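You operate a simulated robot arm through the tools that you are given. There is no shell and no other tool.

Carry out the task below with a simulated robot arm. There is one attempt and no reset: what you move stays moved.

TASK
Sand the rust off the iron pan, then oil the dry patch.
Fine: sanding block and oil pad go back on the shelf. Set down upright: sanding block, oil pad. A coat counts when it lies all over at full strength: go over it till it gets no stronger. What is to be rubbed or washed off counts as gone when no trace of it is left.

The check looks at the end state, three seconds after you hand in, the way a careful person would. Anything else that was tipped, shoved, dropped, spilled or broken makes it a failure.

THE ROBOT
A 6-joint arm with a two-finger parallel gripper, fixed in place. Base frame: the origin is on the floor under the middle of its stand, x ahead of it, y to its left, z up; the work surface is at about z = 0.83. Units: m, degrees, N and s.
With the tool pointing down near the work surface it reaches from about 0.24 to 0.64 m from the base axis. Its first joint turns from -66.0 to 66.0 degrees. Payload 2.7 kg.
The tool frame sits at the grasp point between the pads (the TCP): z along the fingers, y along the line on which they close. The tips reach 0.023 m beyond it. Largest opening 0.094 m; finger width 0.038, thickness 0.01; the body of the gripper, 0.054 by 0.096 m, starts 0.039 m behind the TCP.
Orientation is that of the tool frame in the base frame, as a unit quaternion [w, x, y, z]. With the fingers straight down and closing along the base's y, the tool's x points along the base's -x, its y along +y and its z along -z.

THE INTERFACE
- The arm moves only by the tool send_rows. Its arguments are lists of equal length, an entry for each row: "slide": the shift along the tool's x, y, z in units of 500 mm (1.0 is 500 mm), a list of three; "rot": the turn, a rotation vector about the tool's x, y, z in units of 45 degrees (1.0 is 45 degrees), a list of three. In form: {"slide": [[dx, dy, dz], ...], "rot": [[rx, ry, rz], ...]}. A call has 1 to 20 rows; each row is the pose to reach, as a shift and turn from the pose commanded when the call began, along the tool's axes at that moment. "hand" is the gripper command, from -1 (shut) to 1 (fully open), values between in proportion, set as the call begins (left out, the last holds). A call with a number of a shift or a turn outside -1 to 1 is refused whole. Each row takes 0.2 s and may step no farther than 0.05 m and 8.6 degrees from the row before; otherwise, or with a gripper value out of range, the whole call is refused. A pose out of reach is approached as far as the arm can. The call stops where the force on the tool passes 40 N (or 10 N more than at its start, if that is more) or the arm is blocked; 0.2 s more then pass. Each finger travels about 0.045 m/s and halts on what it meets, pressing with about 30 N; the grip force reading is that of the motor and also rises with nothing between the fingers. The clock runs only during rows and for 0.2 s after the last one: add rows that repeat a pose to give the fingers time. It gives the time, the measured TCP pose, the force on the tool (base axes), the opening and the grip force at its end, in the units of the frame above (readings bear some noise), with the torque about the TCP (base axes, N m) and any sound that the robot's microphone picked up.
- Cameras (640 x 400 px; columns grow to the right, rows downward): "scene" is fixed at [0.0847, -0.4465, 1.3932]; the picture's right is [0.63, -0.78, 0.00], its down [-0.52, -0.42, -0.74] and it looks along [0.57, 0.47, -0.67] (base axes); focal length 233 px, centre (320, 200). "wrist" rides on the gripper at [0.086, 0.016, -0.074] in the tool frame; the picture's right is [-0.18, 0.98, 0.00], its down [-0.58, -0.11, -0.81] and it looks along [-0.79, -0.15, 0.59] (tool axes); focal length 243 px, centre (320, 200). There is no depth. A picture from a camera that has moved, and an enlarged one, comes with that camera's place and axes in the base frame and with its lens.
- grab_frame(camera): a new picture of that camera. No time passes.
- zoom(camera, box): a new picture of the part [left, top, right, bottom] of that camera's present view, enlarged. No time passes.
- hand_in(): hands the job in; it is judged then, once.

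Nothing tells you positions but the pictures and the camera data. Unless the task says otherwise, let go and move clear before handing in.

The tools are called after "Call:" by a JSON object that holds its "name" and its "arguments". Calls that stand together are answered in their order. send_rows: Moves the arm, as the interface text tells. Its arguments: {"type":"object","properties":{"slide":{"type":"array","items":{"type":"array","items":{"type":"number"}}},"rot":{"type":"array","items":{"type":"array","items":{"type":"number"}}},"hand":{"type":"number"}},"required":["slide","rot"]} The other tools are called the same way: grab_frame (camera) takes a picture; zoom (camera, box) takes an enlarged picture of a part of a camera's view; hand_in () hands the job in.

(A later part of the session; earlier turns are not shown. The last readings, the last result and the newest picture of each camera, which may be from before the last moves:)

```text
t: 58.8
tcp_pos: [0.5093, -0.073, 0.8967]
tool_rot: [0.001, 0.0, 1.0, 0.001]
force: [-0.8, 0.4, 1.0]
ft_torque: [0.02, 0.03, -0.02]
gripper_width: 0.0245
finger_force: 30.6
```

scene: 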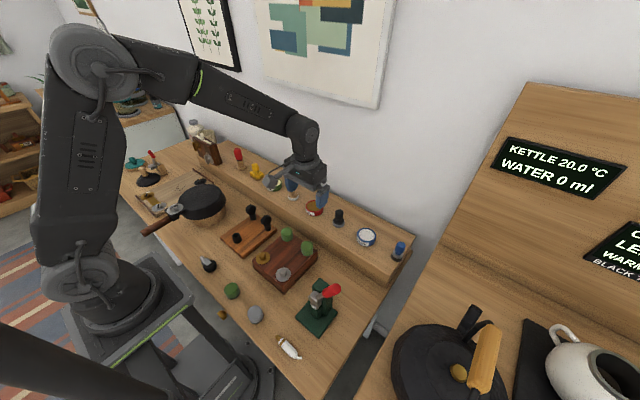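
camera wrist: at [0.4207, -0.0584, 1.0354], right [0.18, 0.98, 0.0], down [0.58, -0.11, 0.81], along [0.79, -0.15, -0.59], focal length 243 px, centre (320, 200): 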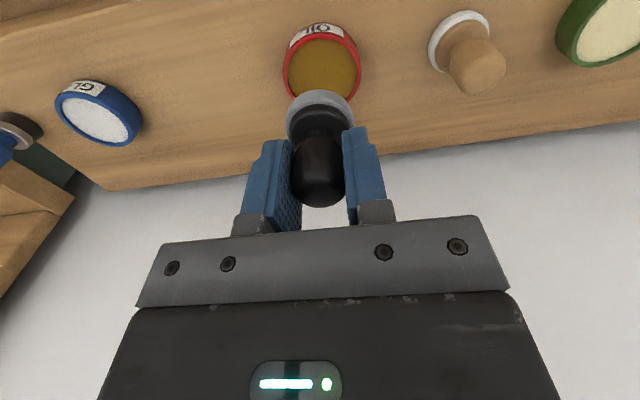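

Call:
{"name": "send_rows", "arguments": {"slide": [[0, 0, 0.001], [0, 0, 0.002], [0, 0, 0.003], [0, 0, 0.003]], "rot": [[0, 0, 0], [0, 0, 0], [0, 0, 0], [0, 0, 0]], "hand": -1}}

Call:
{"name": "zoom", "arguments": {"camera": "wrist", "box": [240, 30, 400, 150]}}

```text
t: 59.8
tcp_pos: [0.5117, -0.0736, 0.8948]
tool_rot: [0.002, 0.0, 1.0, 0.001]
force: [-4.6, -1.5, 18.5]
ft_torque: [-0.13, 0.23, -0.06]
gripper_width: 0.0245
finger_force: 30.0
```

```text
3.33 times, centred on (320, 90) of wrist
camera zoom: at [0.423, -0.0572, 0.9699], right [0.18, 0.98, 0.0], down [0.58, -0.11, 0.81], along [0.79, -0.15, -0.59], focal length 809 px, centre (320, 567)
```

zoom: 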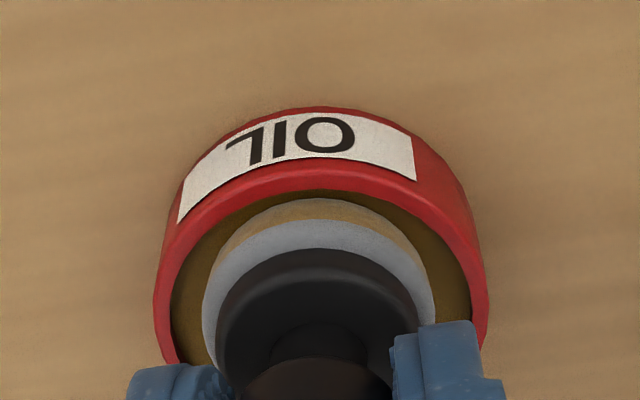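

The pad's felt has taken on oil (its lower rim turned amber) and it is pressing firmly on the oil. I'm lifting straight up and checking the tin stays.

Call:
{"name": "send_rows", "arguments": {"slide": [[0, 0, -0.002], [0, 0, -0.004], [0, 0, -0.02], [0, 0, -0.06], [0, 0, -0.13], [0, 0, -0.13]], "rot": [[0, 0, 0], [0, 0, 0], [0, 0, 0], [0, 0, 0], [0, 0, 0], [0, 0, 0]], "hand": -1}}

Call:
{"name": "grab_frame", "arguments": {"camera": "wrist"}}

Call:
{"name": "zoom", "arguments": {"camera": "scene", "box": [280, 160, 360, 230]}}

```text
t: 61.2
tcp_pos: [0.51, -0.0737, 0.9594]
tool_rot: [0.001, 0.0, 1.0, 0.002]
force: [-0.4, 0.5, -0.1]
ft_torque: [0.03, 0.04, -0.01]
gripper_width: 0.0249
finger_force: 30.0
```

```text
taken
camera wrist: at [0.4233, -0.0575, 1.0341], right [0.18, 0.98, 0.0], down [0.58, -0.11, 0.81], along [0.79, -0.15, -0.59], focal length 243 px, centre (320, 200)
```

wrist: 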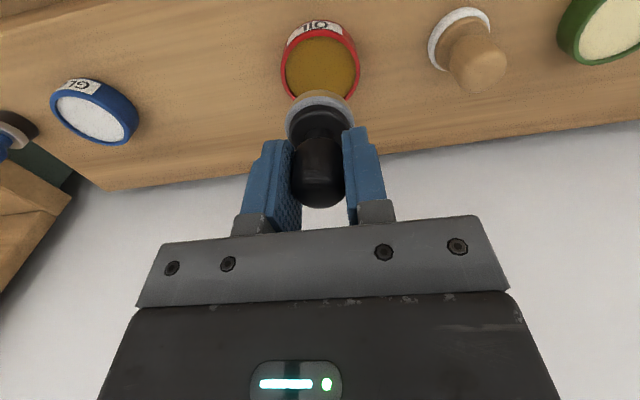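

```text
5.71 times, centred on (320, 195) of scene
camera zoom: at [0.0847, -0.4465, 1.3932], right [0.63, -0.78, 0.0], down [-0.52, -0.42, -0.74], along [0.57, 0.47, -0.67], focal length 1329 px, centre (320, 229)
```

zoom: 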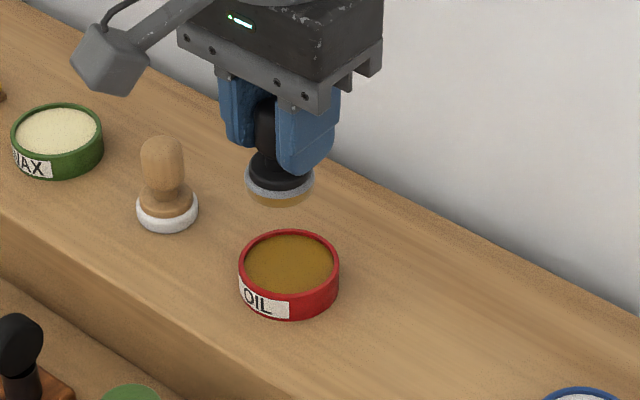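

The pad is loaded and the tin stayed put. I'm carrying it high over to the sanded patch on the pan.

Call:
{"name": "send_rows", "arguments": {"slide": [[0, 0, -0.06], [0.045, 0.075, -0.081], [0.09, 0.15, -0.081], [0.135, 0.225, -0.081], [0.18, 0.3, -0.081], [0.225, 0.375, -0.081], [0.27, 0.45, -0.081], [0.315, 0.525, -0.081], [0.36, 0.6, -0.081], [0.404, 0.673, -0.081], [0.404, 0.673, -0.06], [0.404, 0.673, -0.0], [0.404, 0.673, 0.03], [0.404, 0.673, 0.06], [0.404, 0.673, 0.06]], "rot": [[0, 0, 0], [0, 0, 0], [0, 0, 0], [0, 0, 0], [0, 0, 0], [0, 0, 0], [0, 0, 0], [0, 0, 0], [0, 0, 0], [0, 0, 0], [0, 0, 0], [0, 0, 0], [0, 0, 0], [0, 0, 0], [0, 0, 0]], "hand": -1}}

Call:
{"name": "zoom", "arguments": {"camera": "scene", "box": [150, 140, 250, 230]}}

Call:
{"name": "grab_frame", "arguments": {"camera": "wrist"}}

```text
t: 64.4
tcp_pos: [0.309, 0.2626, 0.9304]
tool_rot: [0.0, 0.0, 1.0, 0.002]
force: [0.1, 0.9, -0.9]
ft_torque: [-0.02, -0.02, 0.04]
gripper_width: 0.0247
finger_force: 30.2
```

```text
4.44 times, centred on (200, 185) of scene
camera zoom: at [0.0847, -0.4465, 1.3932], right [0.63, -0.78, 0.0], down [-0.52, -0.42, -0.74], along [0.57, 0.47, -0.67], focal length 1034 px, centre (853, 267)
```

zoom: 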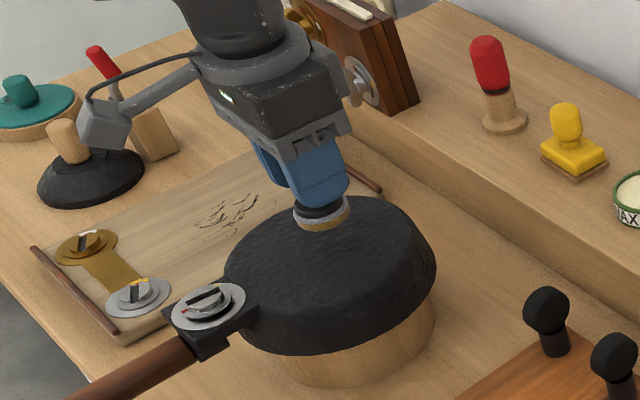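

```text
taken
camera wrist: at [0.2212, 0.2795, 1.0044], right [0.18, 0.98, 0.0], down [0.58, -0.11, 0.81], along [0.79, -0.15, -0.59], focal length 243 px, centre (320, 200)
```

wrist: 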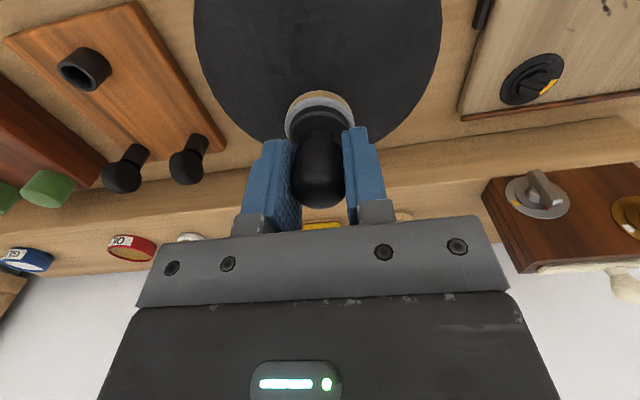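

The pad hangs above the sanded patch. I'm descending to contact.

Call:
{"name": "send_rows", "arguments": {"slide": [[0, 0, 0.02], [0, 0, 0.034], [0, 0, 0.036], [0, 0, 0.038], [0, 0, 0.038]], "rot": [[0, 0, 0], [0, 0, 0], [0, 0, 0], [0, 0, 0], [0, 0, 0]], "hand": -1}}

```text
t: 65.6
tcp_pos: [0.3071, 0.2633, 0.9107]
tool_rot: [0.001, -0.001, 1.0, 0.002]
force: [0.1, -0.3, -1.6]
ft_torque: [0.0, 0.0, 0.01]
gripper_width: 0.0248
finger_force: 29.7
```

Call:
{"name": "send_rows", "arguments": {"slide": [[0, 0, 0.001], [0, 0, 0.002], [0, 0, 0.003], [0, 0, 0.003]], "rot": [[0, 0, 0], [0, 0, 0], [0, 0, 0], [0, 0, 0]], "hand": -1}}

```text
t: 66.6
tcp_pos: [0.308, 0.2642, 0.9097]
tool_rot: [0.001, 0.0, 1.0, 0.001]
force: [-0.3, -0.3, -0.5]
ft_torque: [-0.03, 0.02, 0.02]
gripper_width: 0.0246
finger_force: 29.8
```

Call:
{"name": "send_rows", "arguments": {"slide": [[0, 0, 0.001], [0, 0, 0.001]], "rot": [[0, 0, 0], [0, 0, 0]], "hand": -1}}

```text
t: 67.2
tcp_pos: [0.3089, 0.263, 0.9086]
tool_rot: [0.0, 0.0, 1.0, 0.002]
force: [0.6, 0.4, -1.2]
ft_torque: [0.03, 0.01, -0.02]
gripper_width: 0.0247
finger_force: 30.3
```

Call:
{"name": "send_rows", "arguments": {"slide": [[0, 0, 0.001], [0, 0, 0.002], [0, 0, 0.002]], "rot": [[0, 0, 0], [0, 0, 0], [0, 0, 0]], "hand": -1}}

```text
t: 68.0
tcp_pos: [0.3089, 0.2633, 0.9072]
tool_rot: [0.0, 0.0, 1.0, 0.002]
force: [0.6, 0.6, -0.9]
ft_torque: [-0.01, 0.01, 0.06]
gripper_width: 0.0251
finger_force: 29.9
```

Call:
{"name": "send_rows", "arguments": {"slide": [[0, 0, 0.001], [0, 0, 0.002], [0, 0, 0.002]], "rot": [[0, 0, 0], [0, 0, 0], [0, 0, 0]], "hand": -1}}

Call:
{"name": "zoom", "arguments": {"camera": "scene", "box": [180, 160, 250, 220]}}

```text
t: 68.8
tcp_pos: [0.3096, 0.2632, 0.9063]
tool_rot: [0.0, 0.0, 1.0, 0.002]
force: [0.0, -0.2, -0.8]
ft_torque: [-0.01, 0.0, -0.01]
gripper_width: 0.0249
finger_force: 29.7
```

```text
6.67 times, centred on (215, 190) of scene
camera zoom: at [0.0847, -0.4465, 1.3932], right [0.63, -0.78, 0.0], down [-0.52, -0.42, -0.74], along [0.57, 0.47, -0.67], focal length 1550 px, centre (1020, 267)
```

zoom: 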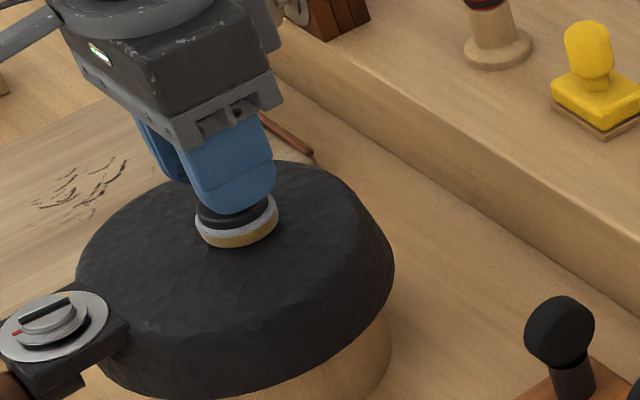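

Call:
{"name": "send_rows", "arguments": {"slide": [[0, 0, 0.001], [0, 0, 0.001]], "rot": [[0, 0, 0], [0, 0, 0]], "hand": -1}}

```text
t: 69.4
tcp_pos: [0.3083, 0.2639, 0.9059]
tool_rot: [0.0, 0.0, 1.0, 0.002]
force: [-1.1, 0.7, 2.4]
ft_torque: [0.0, -0.01, 0.0]
gripper_width: 0.0247
finger_force: 30.0
```

Contact at commanded z ≈ 0.906 (2.4 N). I'll add a little pressure and make a first short stroke, then see whether oil shows.

Call:
{"name": "send_rows", "arguments": {"slide": [[0, 0, 0.0006], [0, 0.01, 0.0006], [0, 0.02, 0.0006], [0, 0.03, 0.0006], [0, 0.04, 0.0006], [0, 0.04, 0.0006]], "rot": [[0, 0, 0], [0, 0, 0], [0, 0, 0], [0, 0, 0], [0, 0, 0], [0, 0, 0]], "hand": -1}}

Call:
{"name": "zoom", "arguments": {"camera": "scene", "box": [180, 165, 240, 215]}}

Call:
{"name": "zoom", "arguments": {"camera": "wrist", "box": [180, 0, 440, 140]}}

```text
t: 70.8
tcp_pos: [0.3091, 0.2838, 0.9054]
tool_rot: [0.0, 0.0, 1.0, 0.002]
force: [-0.8, -0.4, 3.5]
ft_torque: [-0.06, -0.02, -0.03]
gripper_width: 0.025
finger_force: 30.3
```

```text
8.00 times, centred on (210, 190) of scene
camera zoom: at [0.0846, -0.4465, 1.3932], right [0.63, -0.78, 0.0], down [-0.52, -0.42, -0.74], along [0.57, 0.47, -0.67], focal length 1860 px, centre (1200, 280)
```

zoom: 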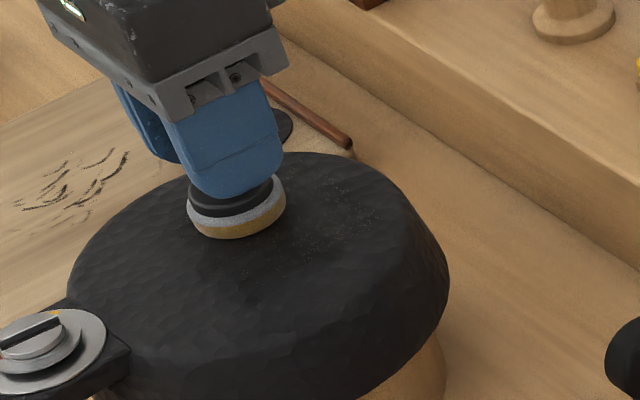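

```text
2.46 times, centred on (310, 70) of wrist
camera zoom: at [0.221, 0.2994, 0.9811], right [0.18, 0.98, 0.0], down [0.58, -0.11, 0.81], along [0.79, -0.15, -0.59], focal length 597 px, centre (345, 520)
```

zoom: 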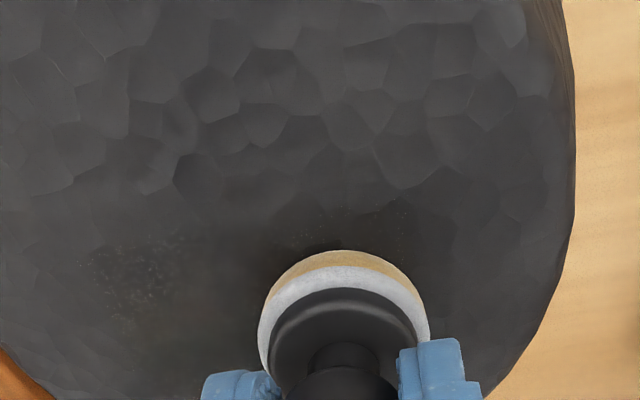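

Call:
{"name": "zoom", "arguments": {"camera": "wrist", "box": [190, 60, 310, 140]}}

Call:
{"name": "zoom", "arguments": {"camera": "scene", "box": [200, 180, 230, 205]}}

```text
5.00 times, centred on (250, 100) of wrist
camera zoom: at [0.221, 0.2994, 0.9811], right [0.18, 0.98, 0.0], down [0.58, -0.11, 0.81], along [0.79, -0.15, -0.59], focal length 1213 px, centre (670, 700)
```

zoom: 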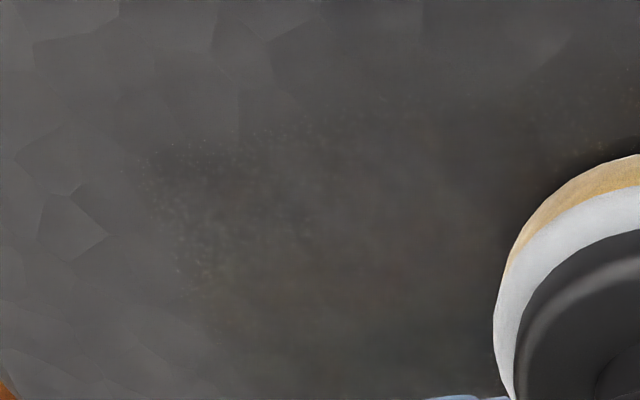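

```text
16.00 times, centred on (215, 192) of scene
camera zoom: at [0.0846, -0.4465, 1.3932], right [0.63, -0.78, 0.0], down [-0.52, -0.42, -0.74], along [0.57, 0.47, -0.67], focal length 3721 px, centre (2000, 320)
```

zoom: 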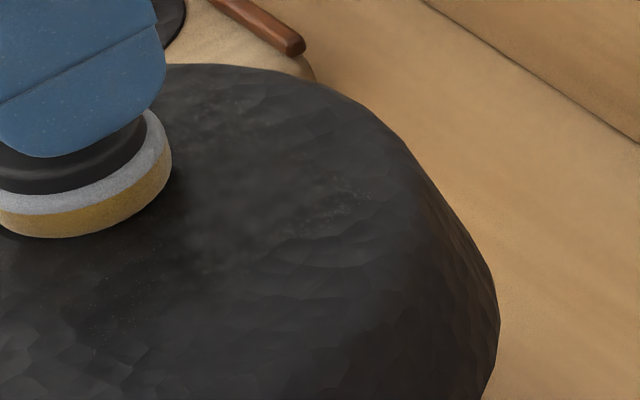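

Something speckled shows on the pan now. I need to tell whether it's oil or leftover rust specks, so I'll lift off and place the camera close above the patch.

Call:
{"name": "send_rows", "arguments": {"slide": [[0, 0, -0.01], [0, 0, -0.04], [-0.03, -0.02, -0.05], [-0.07, -0.04, -0.05], [-0.07, -0.04, -0.05]], "rot": [[0, 0, 0], [0, 0, 0], [0, 0, 0], [0, 0, 0], [0, 0, 0]], "hand": -1}}

Call:
{"name": "grab_frame", "arguments": {"camera": "wrist"}}

Call:
{"name": "zoom", "arguments": {"camera": "wrist", "box": [190, 0, 450, 110]}}

Call:
{"name": "zoom", "arguments": {"camera": "scene", "box": [180, 170, 240, 215]}}

```text
t: 72.0
tcp_pos: [0.3436, 0.2625, 0.93]
tool_rot: [0.0, 0.0, 1.0, 0.001]
force: [0.3, -0.1, -0.7]
ft_torque: [-0.05, -0.01, 0.0]
gripper_width: 0.0247
finger_force: 29.7
```

```text
taken
camera wrist: at [0.2558, 0.2794, 1.0059], right [0.18, 0.98, 0.0], down [0.58, -0.11, 0.81], along [0.79, -0.15, -0.59], focal length 243 px, centre (320, 200)
```

wrist: 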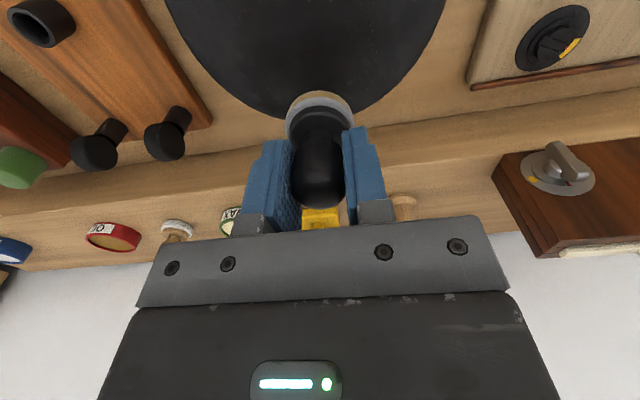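

```text
2.46 times, centred on (320, 55) of wrist
camera zoom: at [0.2558, 0.2794, 1.0059], right [0.18, 0.98, 0.0], down [0.58, -0.11, 0.81], along [0.79, -0.15, -0.59], focal length 597 px, centre (320, 557)
```

zoom: 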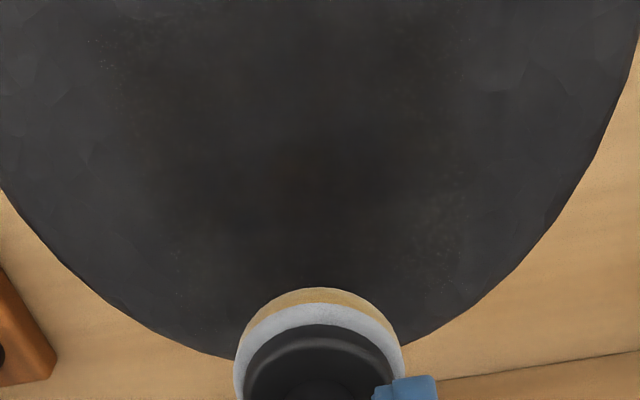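

```text
8.89 times, centred on (210, 192) of scene
camera zoom: at [0.0847, -0.4465, 1.3932], right [0.63, -0.78, 0.0], down [-0.52, -0.42, -0.74], along [0.57, 0.47, -0.67], focal length 2067 px, centre (1298, 267)
```

zoom: 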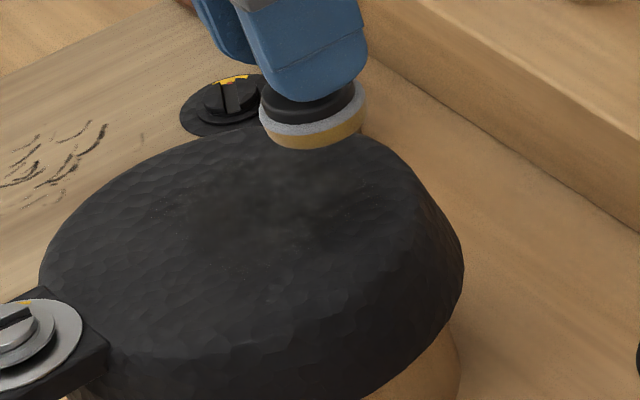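

Call:
{"name": "zoom", "arguments": {"camera": "wrist", "box": [220, 0, 300, 60]}}

Call:
{"name": "zoom", "arguments": {"camera": "wrist", "box": [340, 0, 420, 110]}}

Call:
{"name": "zoom", "arguments": {"camera": "wrist", "box": [280, 20, 360, 100]}}

```text
6.67 times, centred on (260, 30) of wrist
camera zoom: at [0.2558, 0.2794, 1.0059], right [0.18, 0.98, 0.0], down [0.58, -0.11, 0.81], along [0.79, -0.15, -0.59], focal length 1618 px, centre (720, 1333)
```

zoom: 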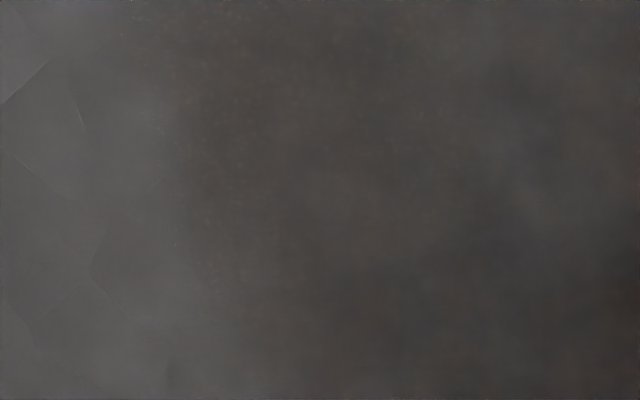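

```text
3.64 times, centred on (380, 55) of wrist
camera zoom: at [0.2558, 0.2794, 1.0059], right [0.18, 0.98, 0.0], down [0.58, -0.11, 0.81], along [0.79, -0.15, -0.59], focal length 882 px, centre (102, 727)
```

zoom: 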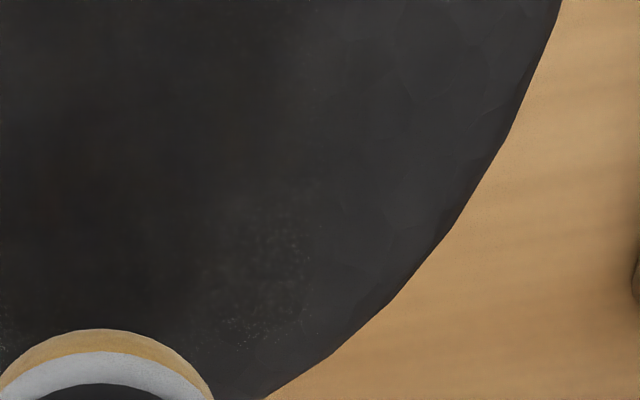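

```text
5.00 times, centred on (320, 60) of wrist
camera zoom: at [0.2558, 0.2794, 1.0059], right [0.18, 0.98, 0.0], down [0.58, -0.11, 0.81], along [0.79, -0.15, -0.59], focal length 1213 px, centre (320, 900)
```

zoom: 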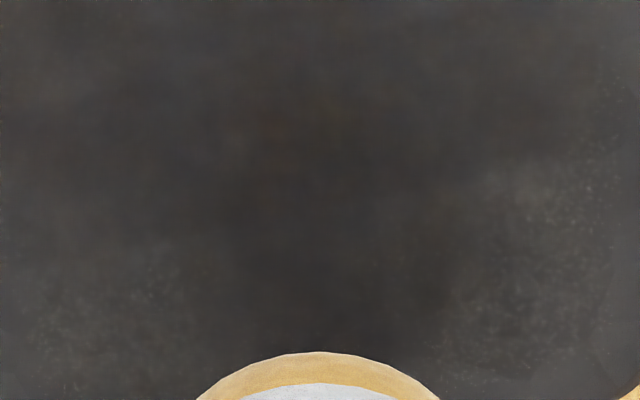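

The patch region (same outline as the rust had) now shows a fuzzy film that wasn't there before oiling, darkest where the pad passed — so the pan patch does take oil. I'll rub the pad in a raster over the whole patch.

Call:
{"name": "send_rows", "arguments": {"slide": [[0.047, -0.022, 0.015], [0.094, -0.044, 0.03], [0.094, -0.044, 0.044], [0.094, -0.044, 0.0506], [0.094, -0.024, 0.0506], [0.094, -0.004, 0.0506], [0.094, 0.016, 0.0506], [0.094, 0.036, 0.0506], [0.094, 0.052, 0.0506], [0.082, 0.052, 0.0506], [0.07, 0.052, 0.0506], [0.07, 0.036, 0.0506], [0.07, 0.016, 0.0506], [0.07, -0.004, 0.0506], [0.07, -0.024, 0.0506], [0.07, -0.044, 0.0506], [0.058, -0.044, 0.0506], [0.046, -0.044, 0.0506]], "rot": [[0, 0, 0], [0, 0, 0], [0, 0, 0], [0, 0, 0], [0, 0, 0], [0, 0, 0], [0, 0, 0], [0, 0, 0], [0, 0, 0], [0, 0, 0], [0, 0, 0], [0, 0, 0], [0, 0, 0], [0, 0, 0], [0, 0, 0], [0, 0, 0], [0, 0, 0], [0, 0, 0]], "hand": -1}}

Call:
{"name": "zoom", "arguments": {"camera": "scene", "box": [180, 170, 240, 215]}}

Call:
{"name": "zoom", "arguments": {"camera": "wrist", "box": [190, 0, 450, 120]}}

```text
t: 75.8
tcp_pos: [0.3194, 0.2404, 0.9038]
tool_rot: [0.0, 0.0, 1.0, 0.001]
force: [-4.6, -0.5, 14.2]
ft_torque: [-0.07, 0.17, 0.0]
gripper_width: 0.0248
finger_force: 29.9
```

```text
8.89 times, centred on (210, 192) of scene
camera zoom: at [0.0844, -0.4466, 1.3932], right [0.63, -0.78, 0.0], down [-0.52, -0.42, -0.74], along [0.57, 0.47, -0.67], focal length 2067 px, centre (1298, 267)
```

zoom: 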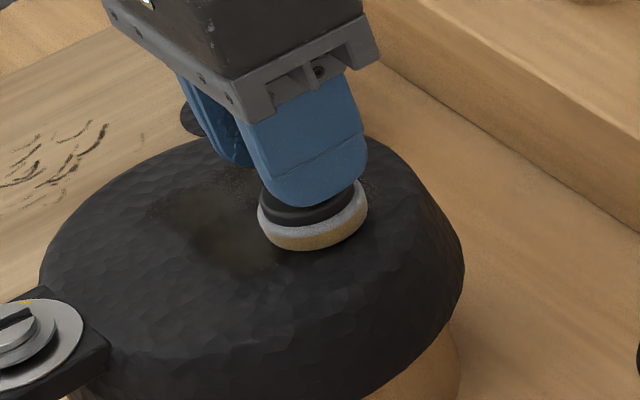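

```text
2.46 times, centred on (320, 60) of wrist
camera zoom: at [0.2327, 0.2571, 0.9805], right [0.18, 0.98, 0.0], down [0.58, -0.11, 0.81], along [0.79, -0.15, -0.59], focal length 597 px, centre (320, 545)
```

zoom: 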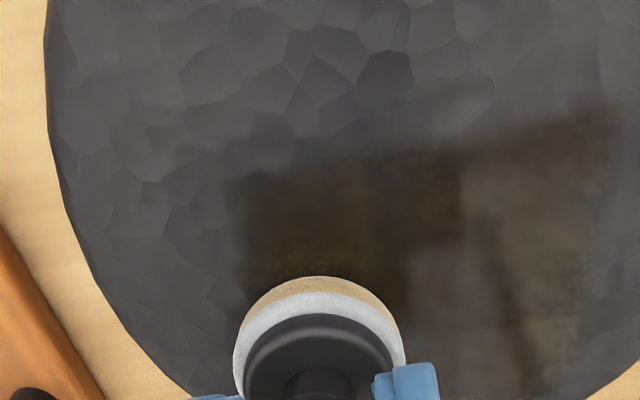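

Oil is now clearly visible as a glossy dark amber film. I'll continue the raster over the rest of the patch.

Call:
{"name": "send_rows", "arguments": {"slide": [[0, 0.02, 0], [0, 0.04, 0], [0, 0.06, 0], [0, 0.08, 0], [0, 0.096, 0], [-0.008, 0.096, 0], [-0.016, 0.096, 0], [-0.016, 0.08, 0], [-0.016, 0.06, 0], [-0.016, 0.04, 0], [-0.016, 0.02, 0], [-0.016, 0, 0], [0, 0, 0], [0.024, 0, 0], [0.048, 0, 0], [0.064, 0, 0], [0.064, 0.02, 0], [0.064, 0.04, 0], [0.064, 0.06, 0], [0.064, 0.08, 0]], "rot": [[0, 0, 0], [0, 0, 0], [0, 0, 0], [0, 0, 0], [0, 0, 0], [0, 0, 0], [0, 0, 0], [0, 0, 0], [0, 0, 0], [0, 0, 0], [0, 0, 0], [0, 0, 0], [0, 0, 0], [0, 0, 0], [0, 0, 0], [0, 0, 0], [0, 0, 0], [0, 0, 0], [0, 0, 0], [0, 0, 0]], "hand": -1}}

Call:
{"name": "zoom", "arguments": {"camera": "scene", "box": [180, 170, 240, 215]}}

Call:
{"name": "zoom", "arguments": {"camera": "wrist", "box": [190, 0, 450, 120]}}

```text
t: 80.0
tcp_pos: [0.2893, 0.2802, 0.9066]
tool_rot: [0.0, -0.001, 1.0, 0.002]
force: [0.1, -0.6, -1.1]
ft_torque: [0.02, 0.0, 0.05]
gripper_width: 0.0248
finger_force: 29.7
```

```text
8.89 times, centred on (210, 192) of scene
camera zoom: at [0.0847, -0.4465, 1.3932], right [0.63, -0.78, 0.0], down [-0.52, -0.42, -0.74], along [0.57, 0.47, -0.67], focal length 2067 px, centre (1298, 267)
```

zoom: 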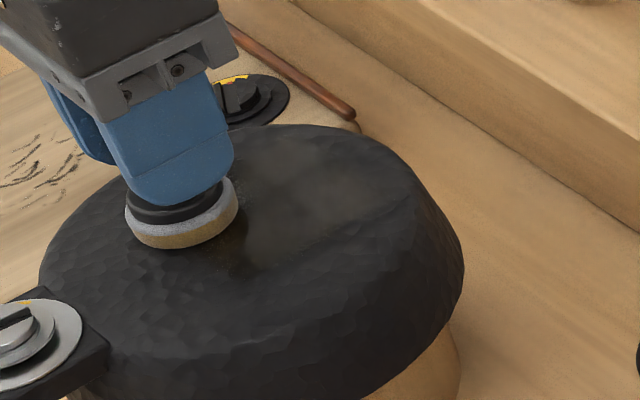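

```text
2.46 times, centred on (320, 60) of wrist
camera zoom: at [0.2008, 0.2976, 0.9806], right [0.18, 0.98, 0.0], down [0.58, -0.11, 0.81], along [0.79, -0.15, -0.59], focal length 597 px, centre (320, 545)
```

zoom: 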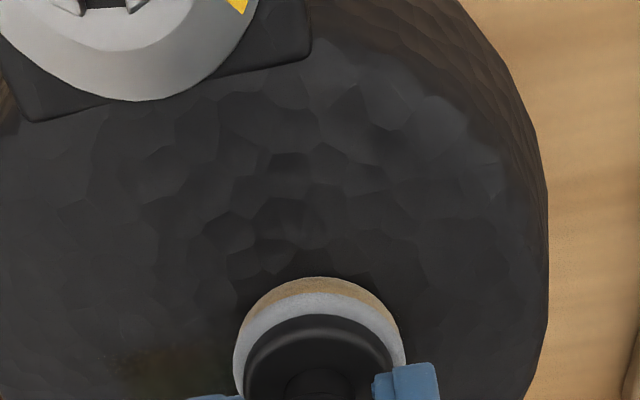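

Call:
{"name": "send_rows", "arguments": {"slide": [[0, 0, -0.02], [0, 0, -0.05], [-0.05, -0.02, -0.05], [-0.11, -0.036, -0.05], [-0.11, -0.036, -0.05]], "rot": [[0, 0, 0], [0, 0, 0], [0, 0, 0], [0, 0, 0], [0, 0, 0]], "hand": -1}}

Call:
{"name": "grab_frame", "arguments": {"camera": "wrist"}}

Call:
{"name": "zoom", "arguments": {"camera": "wrist", "box": [190, 0, 450, 110]}}

Call:
{"name": "zoom", "arguments": {"camera": "scene", "box": [180, 170, 240, 215]}}

```text
t: 81.2
tcp_pos: [0.3426, 0.2623, 0.9304]
tool_rot: [0.0, 0.001, 1.0, 0.001]
force: [-0.9, -0.1, 0.0]
ft_torque: [0.01, 0.0, 0.02]
gripper_width: 0.0248
finger_force: 29.8
```

```text
taken
camera wrist: at [0.2562, 0.2793, 1.0057], right [0.18, 0.98, 0.0], down [0.58, -0.11, 0.81], along [0.79, -0.15, -0.59], focal length 243 px, centre (320, 200)
```

wrist: 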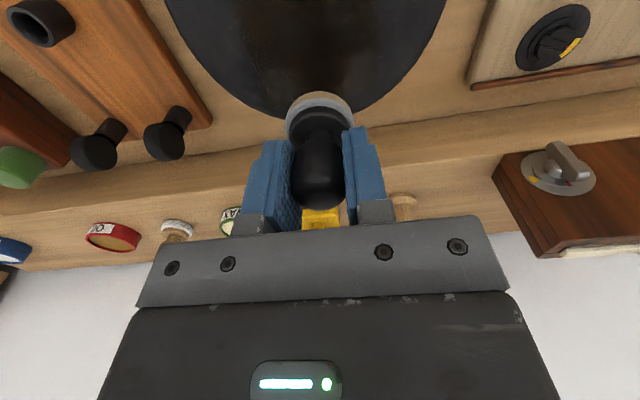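

```text
2.46 times, centred on (320, 55) of wrist
camera zoom: at [0.2562, 0.2793, 1.0057], right [0.18, 0.98, 0.0], down [0.58, -0.11, 0.81], along [0.79, -0.15, -0.59], focal length 597 px, centre (320, 557)
```

zoom: 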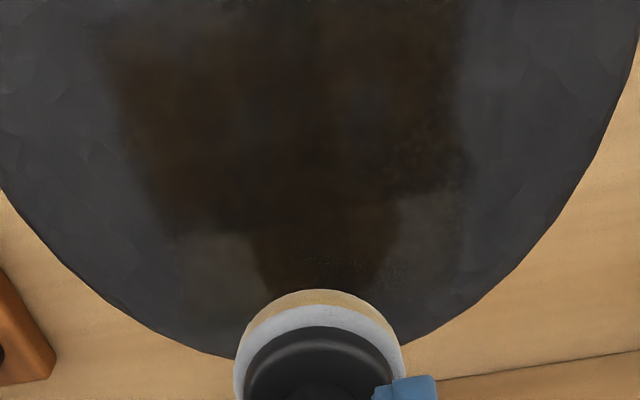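

```text
8.89 times, centred on (210, 192) of scene
camera zoom: at [0.0847, -0.4465, 1.3932], right [0.63, -0.78, 0.0], down [-0.52, -0.42, -0.74], along [0.57, 0.47, -0.67], focal length 2067 px, centre (1298, 267)
```

zoom: 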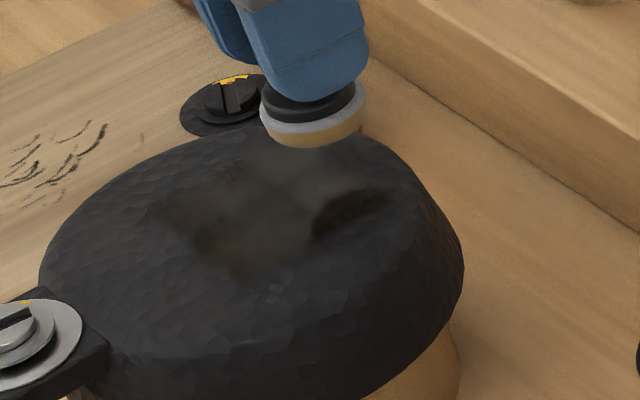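

The film covers the patch outline but I lost contact on the near (−x) side and some spots look weaker. I'll re-find contact at the near side and do more passes.

Call:
{"name": "send_rows", "arguments": {"slide": [[0.047, 0.0, 0.015], [0.094, 0.0, 0.03], [0.094, 0.0, 0.044], [0.094, 0.0, 0.05], [0.094, 0.0, 0.05]], "rot": [[0, 0, 0], [0, 0, 0], [0, 0, 0], [0, 0, 0], [0, 0, 0]], "hand": -1}}

```text
t: 82.4
tcp_pos: [0.2954, 0.2631, 0.9067]
tool_rot: [0.0, 0.0, 1.0, 0.001]
force: [-0.8, 0.4, -0.4]
ft_torque: [0.04, -0.02, -0.01]
gripper_width: 0.0248
finger_force: 29.9
```

Call:
{"name": "send_rows", "arguments": {"slide": [[0.0, 0.0, 0.001], [0.0, 0.0, 0.002], [0, 0, 0.002]], "rot": [[0, 0, 0], [0, 0, 0], [0, 0, 0]], "hand": -1}}

```text
t: 83.2
tcp_pos: [0.2973, 0.2638, 0.9048]
tool_rot: [0.001, -0.001, 1.0, 0.002]
force: [-2.1, 0.1, 6.9]
ft_torque: [0.0, 0.1, 0.0]
gripper_width: 0.0246
finger_force: 30.9
```

Call:
{"name": "send_rows", "arguments": {"slide": [[0, -0.022, 0.0006], [0, -0.044, 0.0006], [0.016, -0.044, 0.0006], [0.016, -0.024, 0.0006], [0.016, -0.004, 0.0006], [0.016, 0.016, 0.0006], [0.016, 0.036, 0.0006], [0.016, 0.056, 0.0006], [-0.004, 0.056, 0.0006], [-0.004, 0.036, 0.0006], [-0.004, 0.016, 0.0006], [-0.004, -0.004, 0.0006], [-0.004, -0.024, 0.0006], [-0.004, -0.044, 0.0006], [-0.024, -0.044, 0.0006], [-0.024, -0.024, 0.0006], [-0.024, -0.004, 0.0006], [-0.024, 0.016, 0.0006], [-0.024, 0.036, 0.0006], [-0.024, 0.056, 0.0006]], "rot": [[0, 0, 0], [0, 0, 0], [0, 0, 0], [0, 0, 0], [0, 0, 0], [0, 0, 0], [0, 0, 0], [0, 0, 0], [0, 0, 0], [0, 0, 0], [0, 0, 0], [0, 0, 0], [0, 0, 0], [0, 0, 0], [0, 0, 0], [0, 0, 0], [0, 0, 0], [0, 0, 0], [0, 0, 0], [0, 0, 0]], "hand": -1}}

Call:
{"name": "zoom", "arguments": {"camera": "scene", "box": [180, 170, 240, 215]}}

```text
t: 87.4
tcp_pos: [0.3085, 0.2915, 0.9034]
tool_rot: [-0.001, -0.001, 1.0, 0.002]
force: [-0.5, -0.4, -0.4]
ft_torque: [-0.03, 0.0, -0.01]
gripper_width: 0.0247
finger_force: 30.1
```

```text
8.89 times, centred on (210, 192) of scene
camera zoom: at [0.0847, -0.4465, 1.3932], right [0.63, -0.78, 0.0], down [-0.52, -0.42, -0.74], along [0.57, 0.47, -0.67], focal length 2067 px, centre (1298, 267)
```

zoom: 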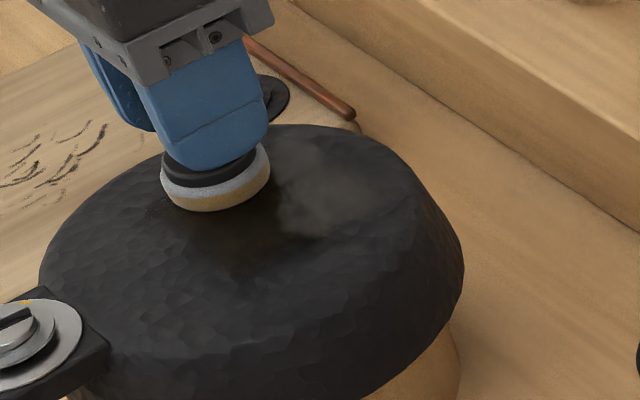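

Call:
{"name": "grab_frame", "arguments": {"camera": "wrist"}}

Call:
{"name": "zoom", "arguments": {"camera": "wrist", "box": [190, 0, 450, 130]}}

```text
taken
camera wrist: at [0.221, 0.3078, 0.9795], right [0.18, 0.98, 0.0], down [0.58, -0.11, 0.81], along [0.79, -0.15, -0.59], focal length 243 px, centre (320, 200)
```

wrist: 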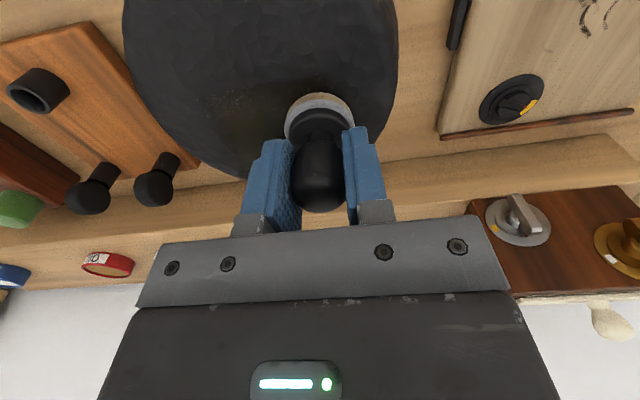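

```text
2.46 times, centred on (320, 65) of wrist
camera zoom: at [0.221, 0.3078, 0.9795], right [0.18, 0.98, 0.0], down [0.58, -0.11, 0.81], along [0.79, -0.15, -0.59], focal length 597 px, centre (320, 532)
```

zoom: 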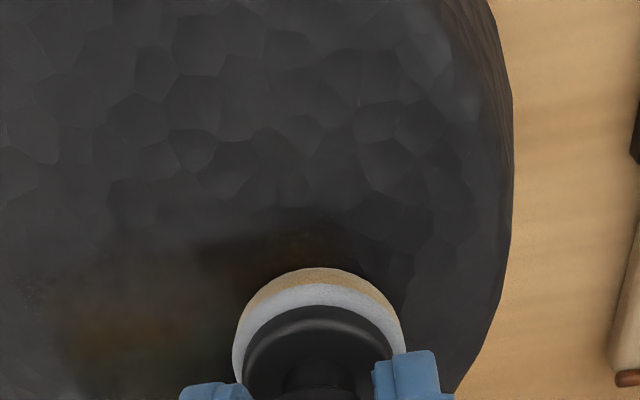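

The pad has slid up about 2 mm in the grip under load, which explains the lost contact. I'll re-find contact and continue at lower pressure.

Call:
{"name": "send_rows", "arguments": {"slide": [[0, 0, 0.001], [0, 0, 0.0016], [0, 0, 0.0016]], "rot": [[0, 0, 0], [0, 0, 0], [0, 0, 0]], "hand": -1}}

```text
t: 88.2
tcp_pos: [0.3086, 0.2915, 0.9043]
tool_rot: [0.0, -0.001, 1.0, 0.001]
force: [-1.1, 1.1, 4.4]
ft_torque: [-0.02, 0.04, -0.01]
gripper_width: 0.0248
finger_force: 30.0
```

Call:
{"name": "send_rows", "arguments": {"slide": [[0, -0.02, 0], [0, -0.04, 0], [0, -0.06, 0], [0, -0.08, 0], [0, -0.1, 0], [-0.02, -0.1, 0], [-0.02, -0.08, 0], [-0.02, -0.06, 0], [-0.02, -0.04, 0], [-0.02, -0.02, 0], [-0.02, 0, 0]], "rot": [[0, 0, 0], [0, 0, 0], [0, 0, 0], [0, 0, 0], [0, 0, 0], [0, 0, 0], [0, 0, 0], [0, 0, 0], [0, 0, 0], [0, 0, 0], [0, 0, 0]], "hand": -1}}

```text
t: 90.6
tcp_pos: [0.319, 0.291, 0.903]
tool_rot: [0.001, -0.001, 1.0, 0.003]
force: [-0.2, -4.6, 15.7]
ft_torque: [-0.28, -0.04, 0.0]
gripper_width: 0.0248
finger_force: 30.4
```

Call:
{"name": "send_rows", "arguments": {"slide": [[0, 0, -0.0006], [0, -0.02, -0.0006], [0, -0.04, -0.0006], [0, -0.06, -0.0006], [0, -0.08, -0.0006], [0, -0.1, -0.0006], [0, -0.1, -0.0006]], "rot": [[0, 0, 0], [0, 0, 0], [0, 0, 0], [0, 0, 0], [0, 0, 0], [0, 0, 0], [0, 0, 0]], "hand": -1}}

```text
t: 92.2
tcp_pos: [0.3179, 0.2407, 0.9031]
tool_rot: [0.0, 0.0, 1.0, 0.001]
force: [0.6, 2.3, 6.4]
ft_torque: [0.08, -0.04, 0.03]
gripper_width: 0.0247
finger_force: 30.2
```

Call:
{"name": "send_rows", "arguments": {"slide": [[-0.008, 0, -0.0004], [-0.016, 0, -0.0004], [-0.016, 0.02, -0.0004], [-0.016, 0.04, -0.0004], [-0.016, 0.06, -0.0004], [-0.016, 0.08, -0.0004], [-0.016, 0.1, -0.0004], [-0.016, 0.1, -0.0004]], "rot": [[0, 0, 0], [0, 0, 0], [0, 0, 0], [0, 0, 0], [0, 0, 0], [0, 0, 0], [0, 0, 0], [0, 0, 0]], "hand": -1}}

Call:
{"name": "zoom", "arguments": {"camera": "scene", "box": [180, 170, 240, 215]}}

Call:
{"name": "zoom", "arguments": {"camera": "wrist", "box": [190, 0, 450, 130]}}

```text
t: 94.0
tcp_pos: [0.3266, 0.2911, 0.9036]
tool_rot: [0.0, 0.0, 1.0, 0.002]
force: [0.2, 0.4, -1.4]
ft_torque: [0.0, -0.02, 0.01]
gripper_width: 0.0249
finger_force: 30.1
```

```text
8.89 times, centred on (210, 192) of scene
camera zoom: at [0.0847, -0.4465, 1.3932], right [0.63, -0.78, 0.0], down [-0.52, -0.42, -0.74], along [0.57, 0.47, -0.67], focal length 2067 px, centre (1298, 267)
```

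zoom: 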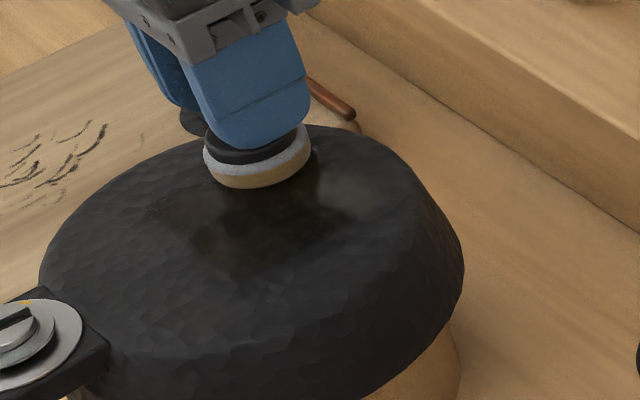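

```text
2.46 times, centred on (320, 65) of wrist
camera zoom: at [0.239, 0.3076, 0.979], right [0.18, 0.98, 0.0], down [0.58, -0.11, 0.81], along [0.79, -0.15, -0.59], focal length 597 px, centre (320, 532)
```

zoom: 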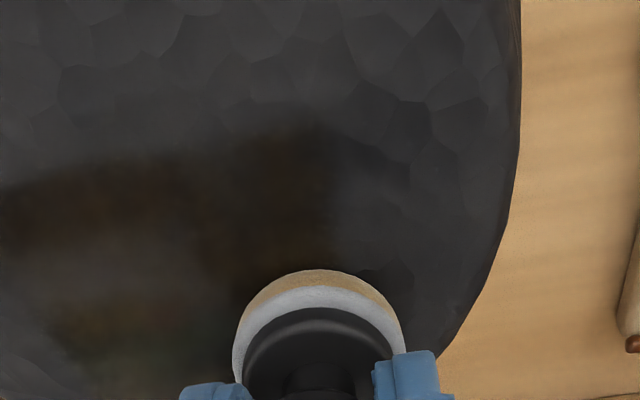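

Call:
{"name": "send_rows", "arguments": {"slide": [[0, 0, -0.02], [0, 0, -0.054], [-0.034, -0.056, -0.054], [-0.034, -0.056, -0.054]], "rot": [[0, 0, 0], [0, 0, 0], [0, 0, 0], [0, 0, 0]], "hand": -1}}

Call:
{"name": "zoom", "arguments": {"camera": "wrist", "box": [190, 0, 450, 110]}}

Call:
{"name": "zoom", "arguments": {"camera": "scene", "box": [180, 170, 240, 215]}}

```text
t: 95.0
tcp_pos: [0.3428, 0.2618, 0.9315]
tool_rot: [0.0, 0.0, 1.0, 0.002]
force: [-0.3, 0.0, -0.3]
ft_torque: [0.01, 0.02, -0.01]
gripper_width: 0.0249
finger_force: 29.8
```

```text
2.46 times, centred on (320, 55) of wrist
camera zoom: at [0.2558, 0.2791, 1.0056], right [0.18, 0.98, 0.0], down [0.58, -0.11, 0.81], along [0.79, -0.15, -0.59], focal length 597 px, centre (320, 557)
```

zoom: 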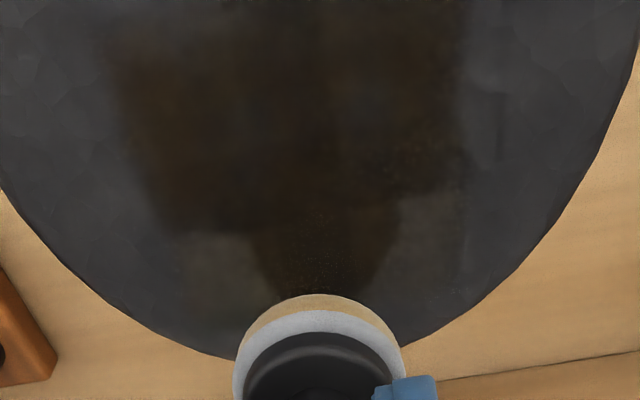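

```text
8.89 times, centred on (210, 192) of scene
camera zoom: at [0.0847, -0.4465, 1.3932], right [0.63, -0.78, 0.0], down [-0.52, -0.42, -0.74], along [0.57, 0.47, -0.67], focal length 2067 px, centre (1298, 267)
```

zoom: 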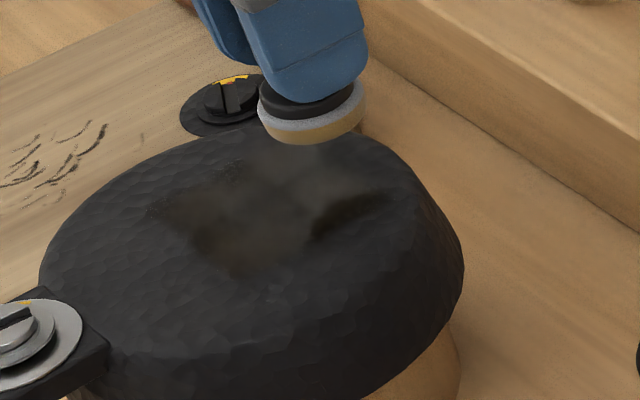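

The film is building but the far edge (x ≈ 0.33) and right fringe still show specks, and the pad has paled, so it needs more oil. I'm returning to the tin to re-dip.

Call:
{"name": "send_rows", "arguments": {"slide": [[0, 0, -0.08], [-0.02, -0.04, -0.138], [-0.06, -0.12, -0.138], [-0.1, -0.2, -0.138], [-0.14, -0.28, -0.138], [-0.18, -0.36, -0.138], [-0.22, -0.44, -0.138], [-0.26, -0.52, -0.138], [-0.3, -0.6, -0.138], [-0.334, -0.673, -0.13], [-0.334, -0.673, -0.05], [-0.334, -0.673, 0.02], [-0.334, -0.673, 0.055], [-0.334, -0.673, 0.055]], "rot": [[0, 0, 0], [0, 0, 0], [0, 0, 0], [0, 0, 0], [0, 0, 0], [0, 0, 0], [0, 0, 0], [0, 0, 0], [0, 0, 0], [0, 0, 0], [0, 0, 0], [0, 0, 0], [0, 0, 0], [0, 0, 0]], "hand": -1}}

Call:
{"name": "zoom", "arguments": {"camera": "wrist", "box": [240, 30, 400, 150]}}

Call:
{"name": "zoom", "arguments": {"camera": "scene", "box": [285, 170, 355, 230]}}

```text
t: 98.0
tcp_pos: [0.5095, -0.0731, 0.9026]
tool_rot: [0.001, -0.001, 1.0, 0.002]
force: [-0.3, -0.8, -0.4]
ft_torque: [0.03, 0.0, -0.01]
gripper_width: 0.0246
finger_force: 30.0
```

```text
3.33 times, centred on (320, 90) of wrist
camera zoom: at [0.4227, -0.0566, 0.9774], right [0.18, 0.98, 0.0], down [0.58, -0.11, 0.81], along [0.79, -0.15, -0.59], focal length 809 px, centre (320, 567)
```

zoom: 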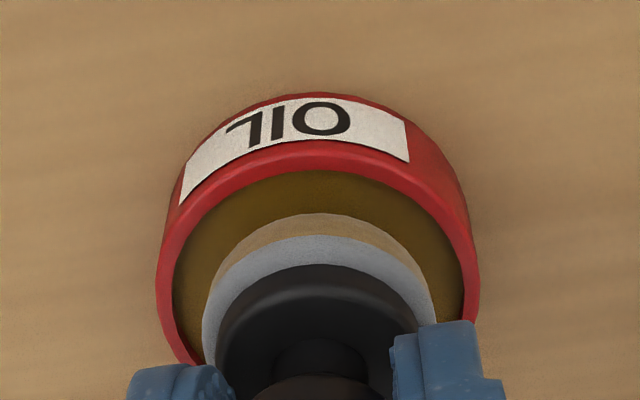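

```text
6.67 times, centred on (320, 200) of scene
camera zoom: at [0.0847, -0.4465, 1.3932], right [0.63, -0.78, 0.0], down [-0.52, -0.42, -0.74], along [0.57, 0.47, -0.67], focal length 1550 px, centre (320, 200)
```

zoom: 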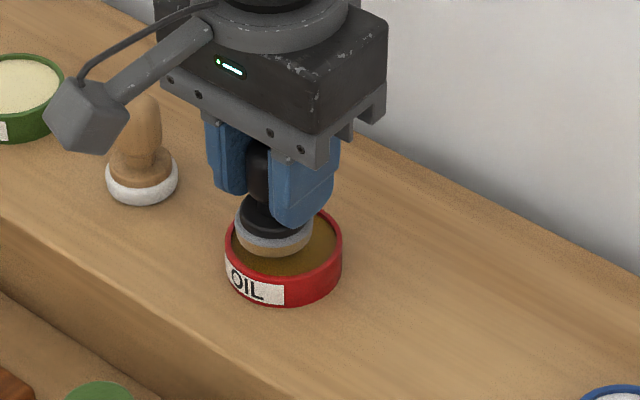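

Call:
{"name": "send_rows", "arguments": {"slide": [[0, 0, 0.006], [0, 0, 0.012], [0, 0, 0.017], [0, 0, 0.019], [0, 0, 0.0205], [0, 0, 0.0205]], "rot": [[0, 0, 0], [0, 0, 0], [0, 0, 0], [0, 0, 0], [0, 0, 0], [0, 0, 0]], "hand": -1}}

```text
t: 99.4
tcp_pos: [0.51, -0.0741, 0.893]
tool_rot: [0.001, 0.0, 1.0, 0.002]
force: [0.5, 0.4, 0.9]
ft_torque: [-0.05, 0.01, -0.01]
gripper_width: 0.025
finger_force: 30.0
```

Call:
{"name": "send_rows", "arguments": {"slide": [[0, 0, 0.001], [0, 0, 0.0016], [0, 0, 0.0016], [0, 0, 0.0016]], "rot": [[0, 0, 0], [0, 0, 0], [0, 0, 0], [0, 0, 0]], "hand": -1}}

Call:
{"name": "zoom", "arguments": {"camera": "wrist", "box": [240, 30, 400, 150]}}

```text
t: 100.4
tcp_pos: [0.51, -0.0739, 0.8933]
tool_rot: [0.001, 0.0, 1.0, 0.001]
force: [-2.9, -1.1, 9.6]
ft_torque: [-0.07, 0.1, -0.01]
gripper_width: 0.0245
finger_force: 30.5
```

```text
3.33 times, centred on (320, 90) of wrist
camera zoom: at [0.4229, -0.0572, 0.9672], right [0.18, 0.98, 0.0], down [0.58, -0.11, 0.81], along [0.79, -0.15, -0.59], focal length 809 px, centre (320, 567)
```

zoom: 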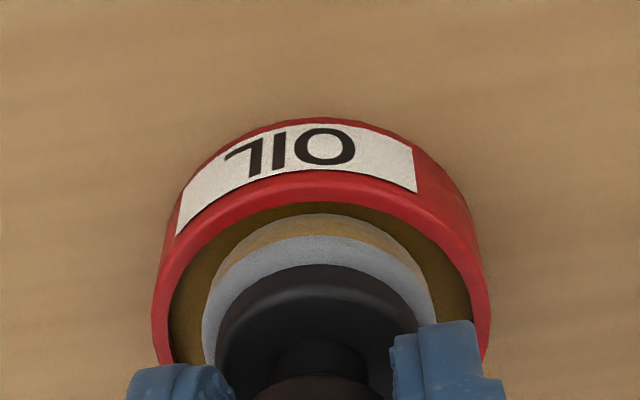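

Pad re-loaded (9.6 N on the oil). I'm lifting and going back to the pan, first to the weak far edge at x ≈ 0.322.

Call:
{"name": "send_rows", "arguments": {"slide": [[0, 0, -0.004], [0, 0, -0.03], [0, 0, -0.11], [0, 0, -0.2], [0.047, 0.084, -0.2], [0.094, 0.168, -0.2], [0.141, 0.252, -0.2], [0.188, 0.336, -0.2], [0.235, 0.42, -0.2], [0.282, 0.505, -0.2], [0.329, 0.589, -0.2], [0.376, 0.673, -0.19], [0.376, 0.673, -0.11], [0.376, 0.673, -0.05], [0.376, 0.673, -0.036], [0.376, 0.673, -0.036]], "rot": [[0, 0, 0], [0, 0, 0], [0, 0, 0], [0, 0, 0], [0, 0, 0], [0, 0, 0], [0, 0, 0], [0, 0, 0], [0, 0, 0], [0, 0, 0], [0, 0, 0], [0, 0, 0], [0, 0, 0], [0, 0, 0], [0, 0, 0], [0, 0, 0]], "hand": -1}}

Call:
{"name": "zoom", "arguments": {"camera": "scene", "box": [285, 170, 355, 230]}}

Call:
{"name": "zoom", "arguments": {"camera": "scene", "box": [180, 165, 240, 215]}}

```text
t: 103.8
tcp_pos: [0.3216, 0.263, 0.9089]
tool_rot: [0.0, 0.0, 1.0, 0.002]
force: [-0.4, 0.7, -0.6]
ft_torque: [0.01, -0.01, 0.03]
gripper_width: 0.0249
finger_force: 30.1
```

```text
6.67 times, centred on (320, 200) of scene
camera zoom: at [0.0847, -0.4465, 1.3932], right [0.63, -0.78, 0.0], down [-0.52, -0.42, -0.74], along [0.57, 0.47, -0.67], focal length 1550 px, centre (320, 200)
```

zoom: 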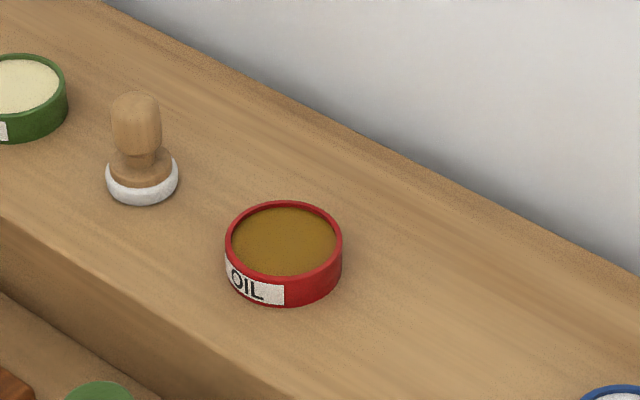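

```text
8.00 times, centred on (210, 190) of scene
camera zoom: at [0.0847, -0.4465, 1.3932], right [0.63, -0.78, 0.0], down [-0.52, -0.42, -0.74], along [0.57, 0.47, -0.67], focal length 1860 px, centre (1200, 280)
```

zoom: 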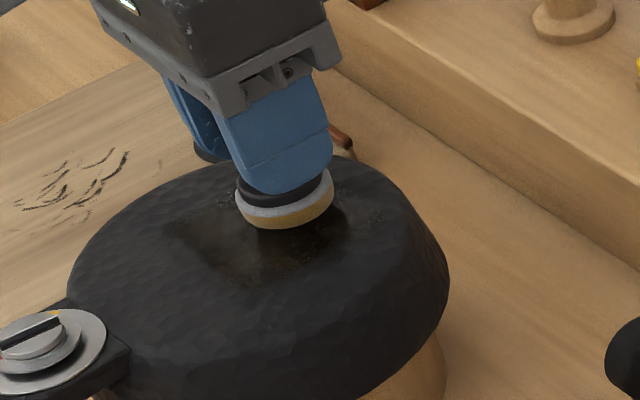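

Call:
{"name": "send_rows", "arguments": {"slide": [[0, 0, 0.006], [0, 0, 0.011], [0, 0, 0.013], [0, 0, 0.014], [0, 0, 0.014]], "rot": [[0, 0, 0], [0, 0, 0], [0, 0, 0], [0, 0, 0], [0, 0, 0]], "hand": -1}}

```text
t: 105.0
tcp_pos: [0.3221, 0.2628, 0.9038]
tool_rot: [0.0, 0.0, 1.0, 0.001]
force: [0.0, -0.2, -0.5]
ft_torque: [-0.02, 0.01, -0.03]
gripper_width: 0.0245
finger_force: 29.9
```

Call:
{"name": "send_rows", "arguments": {"slide": [[0, 0, 0.001], [0, 0, 0.0016], [0, 0, 0.0016]], "rot": [[0, 0, 0], [0, 0, 0], [0, 0, 0]], "hand": -1}}

```text
t: 105.8
tcp_pos: [0.3219, 0.2626, 0.9034]
tool_rot: [0.001, 0.001, 1.0, 0.002]
force: [-2.9, -1.0, 7.7]
ft_torque: [-0.09, -0.02, -0.04]
gripper_width: 0.0248
finger_force: 30.1
```

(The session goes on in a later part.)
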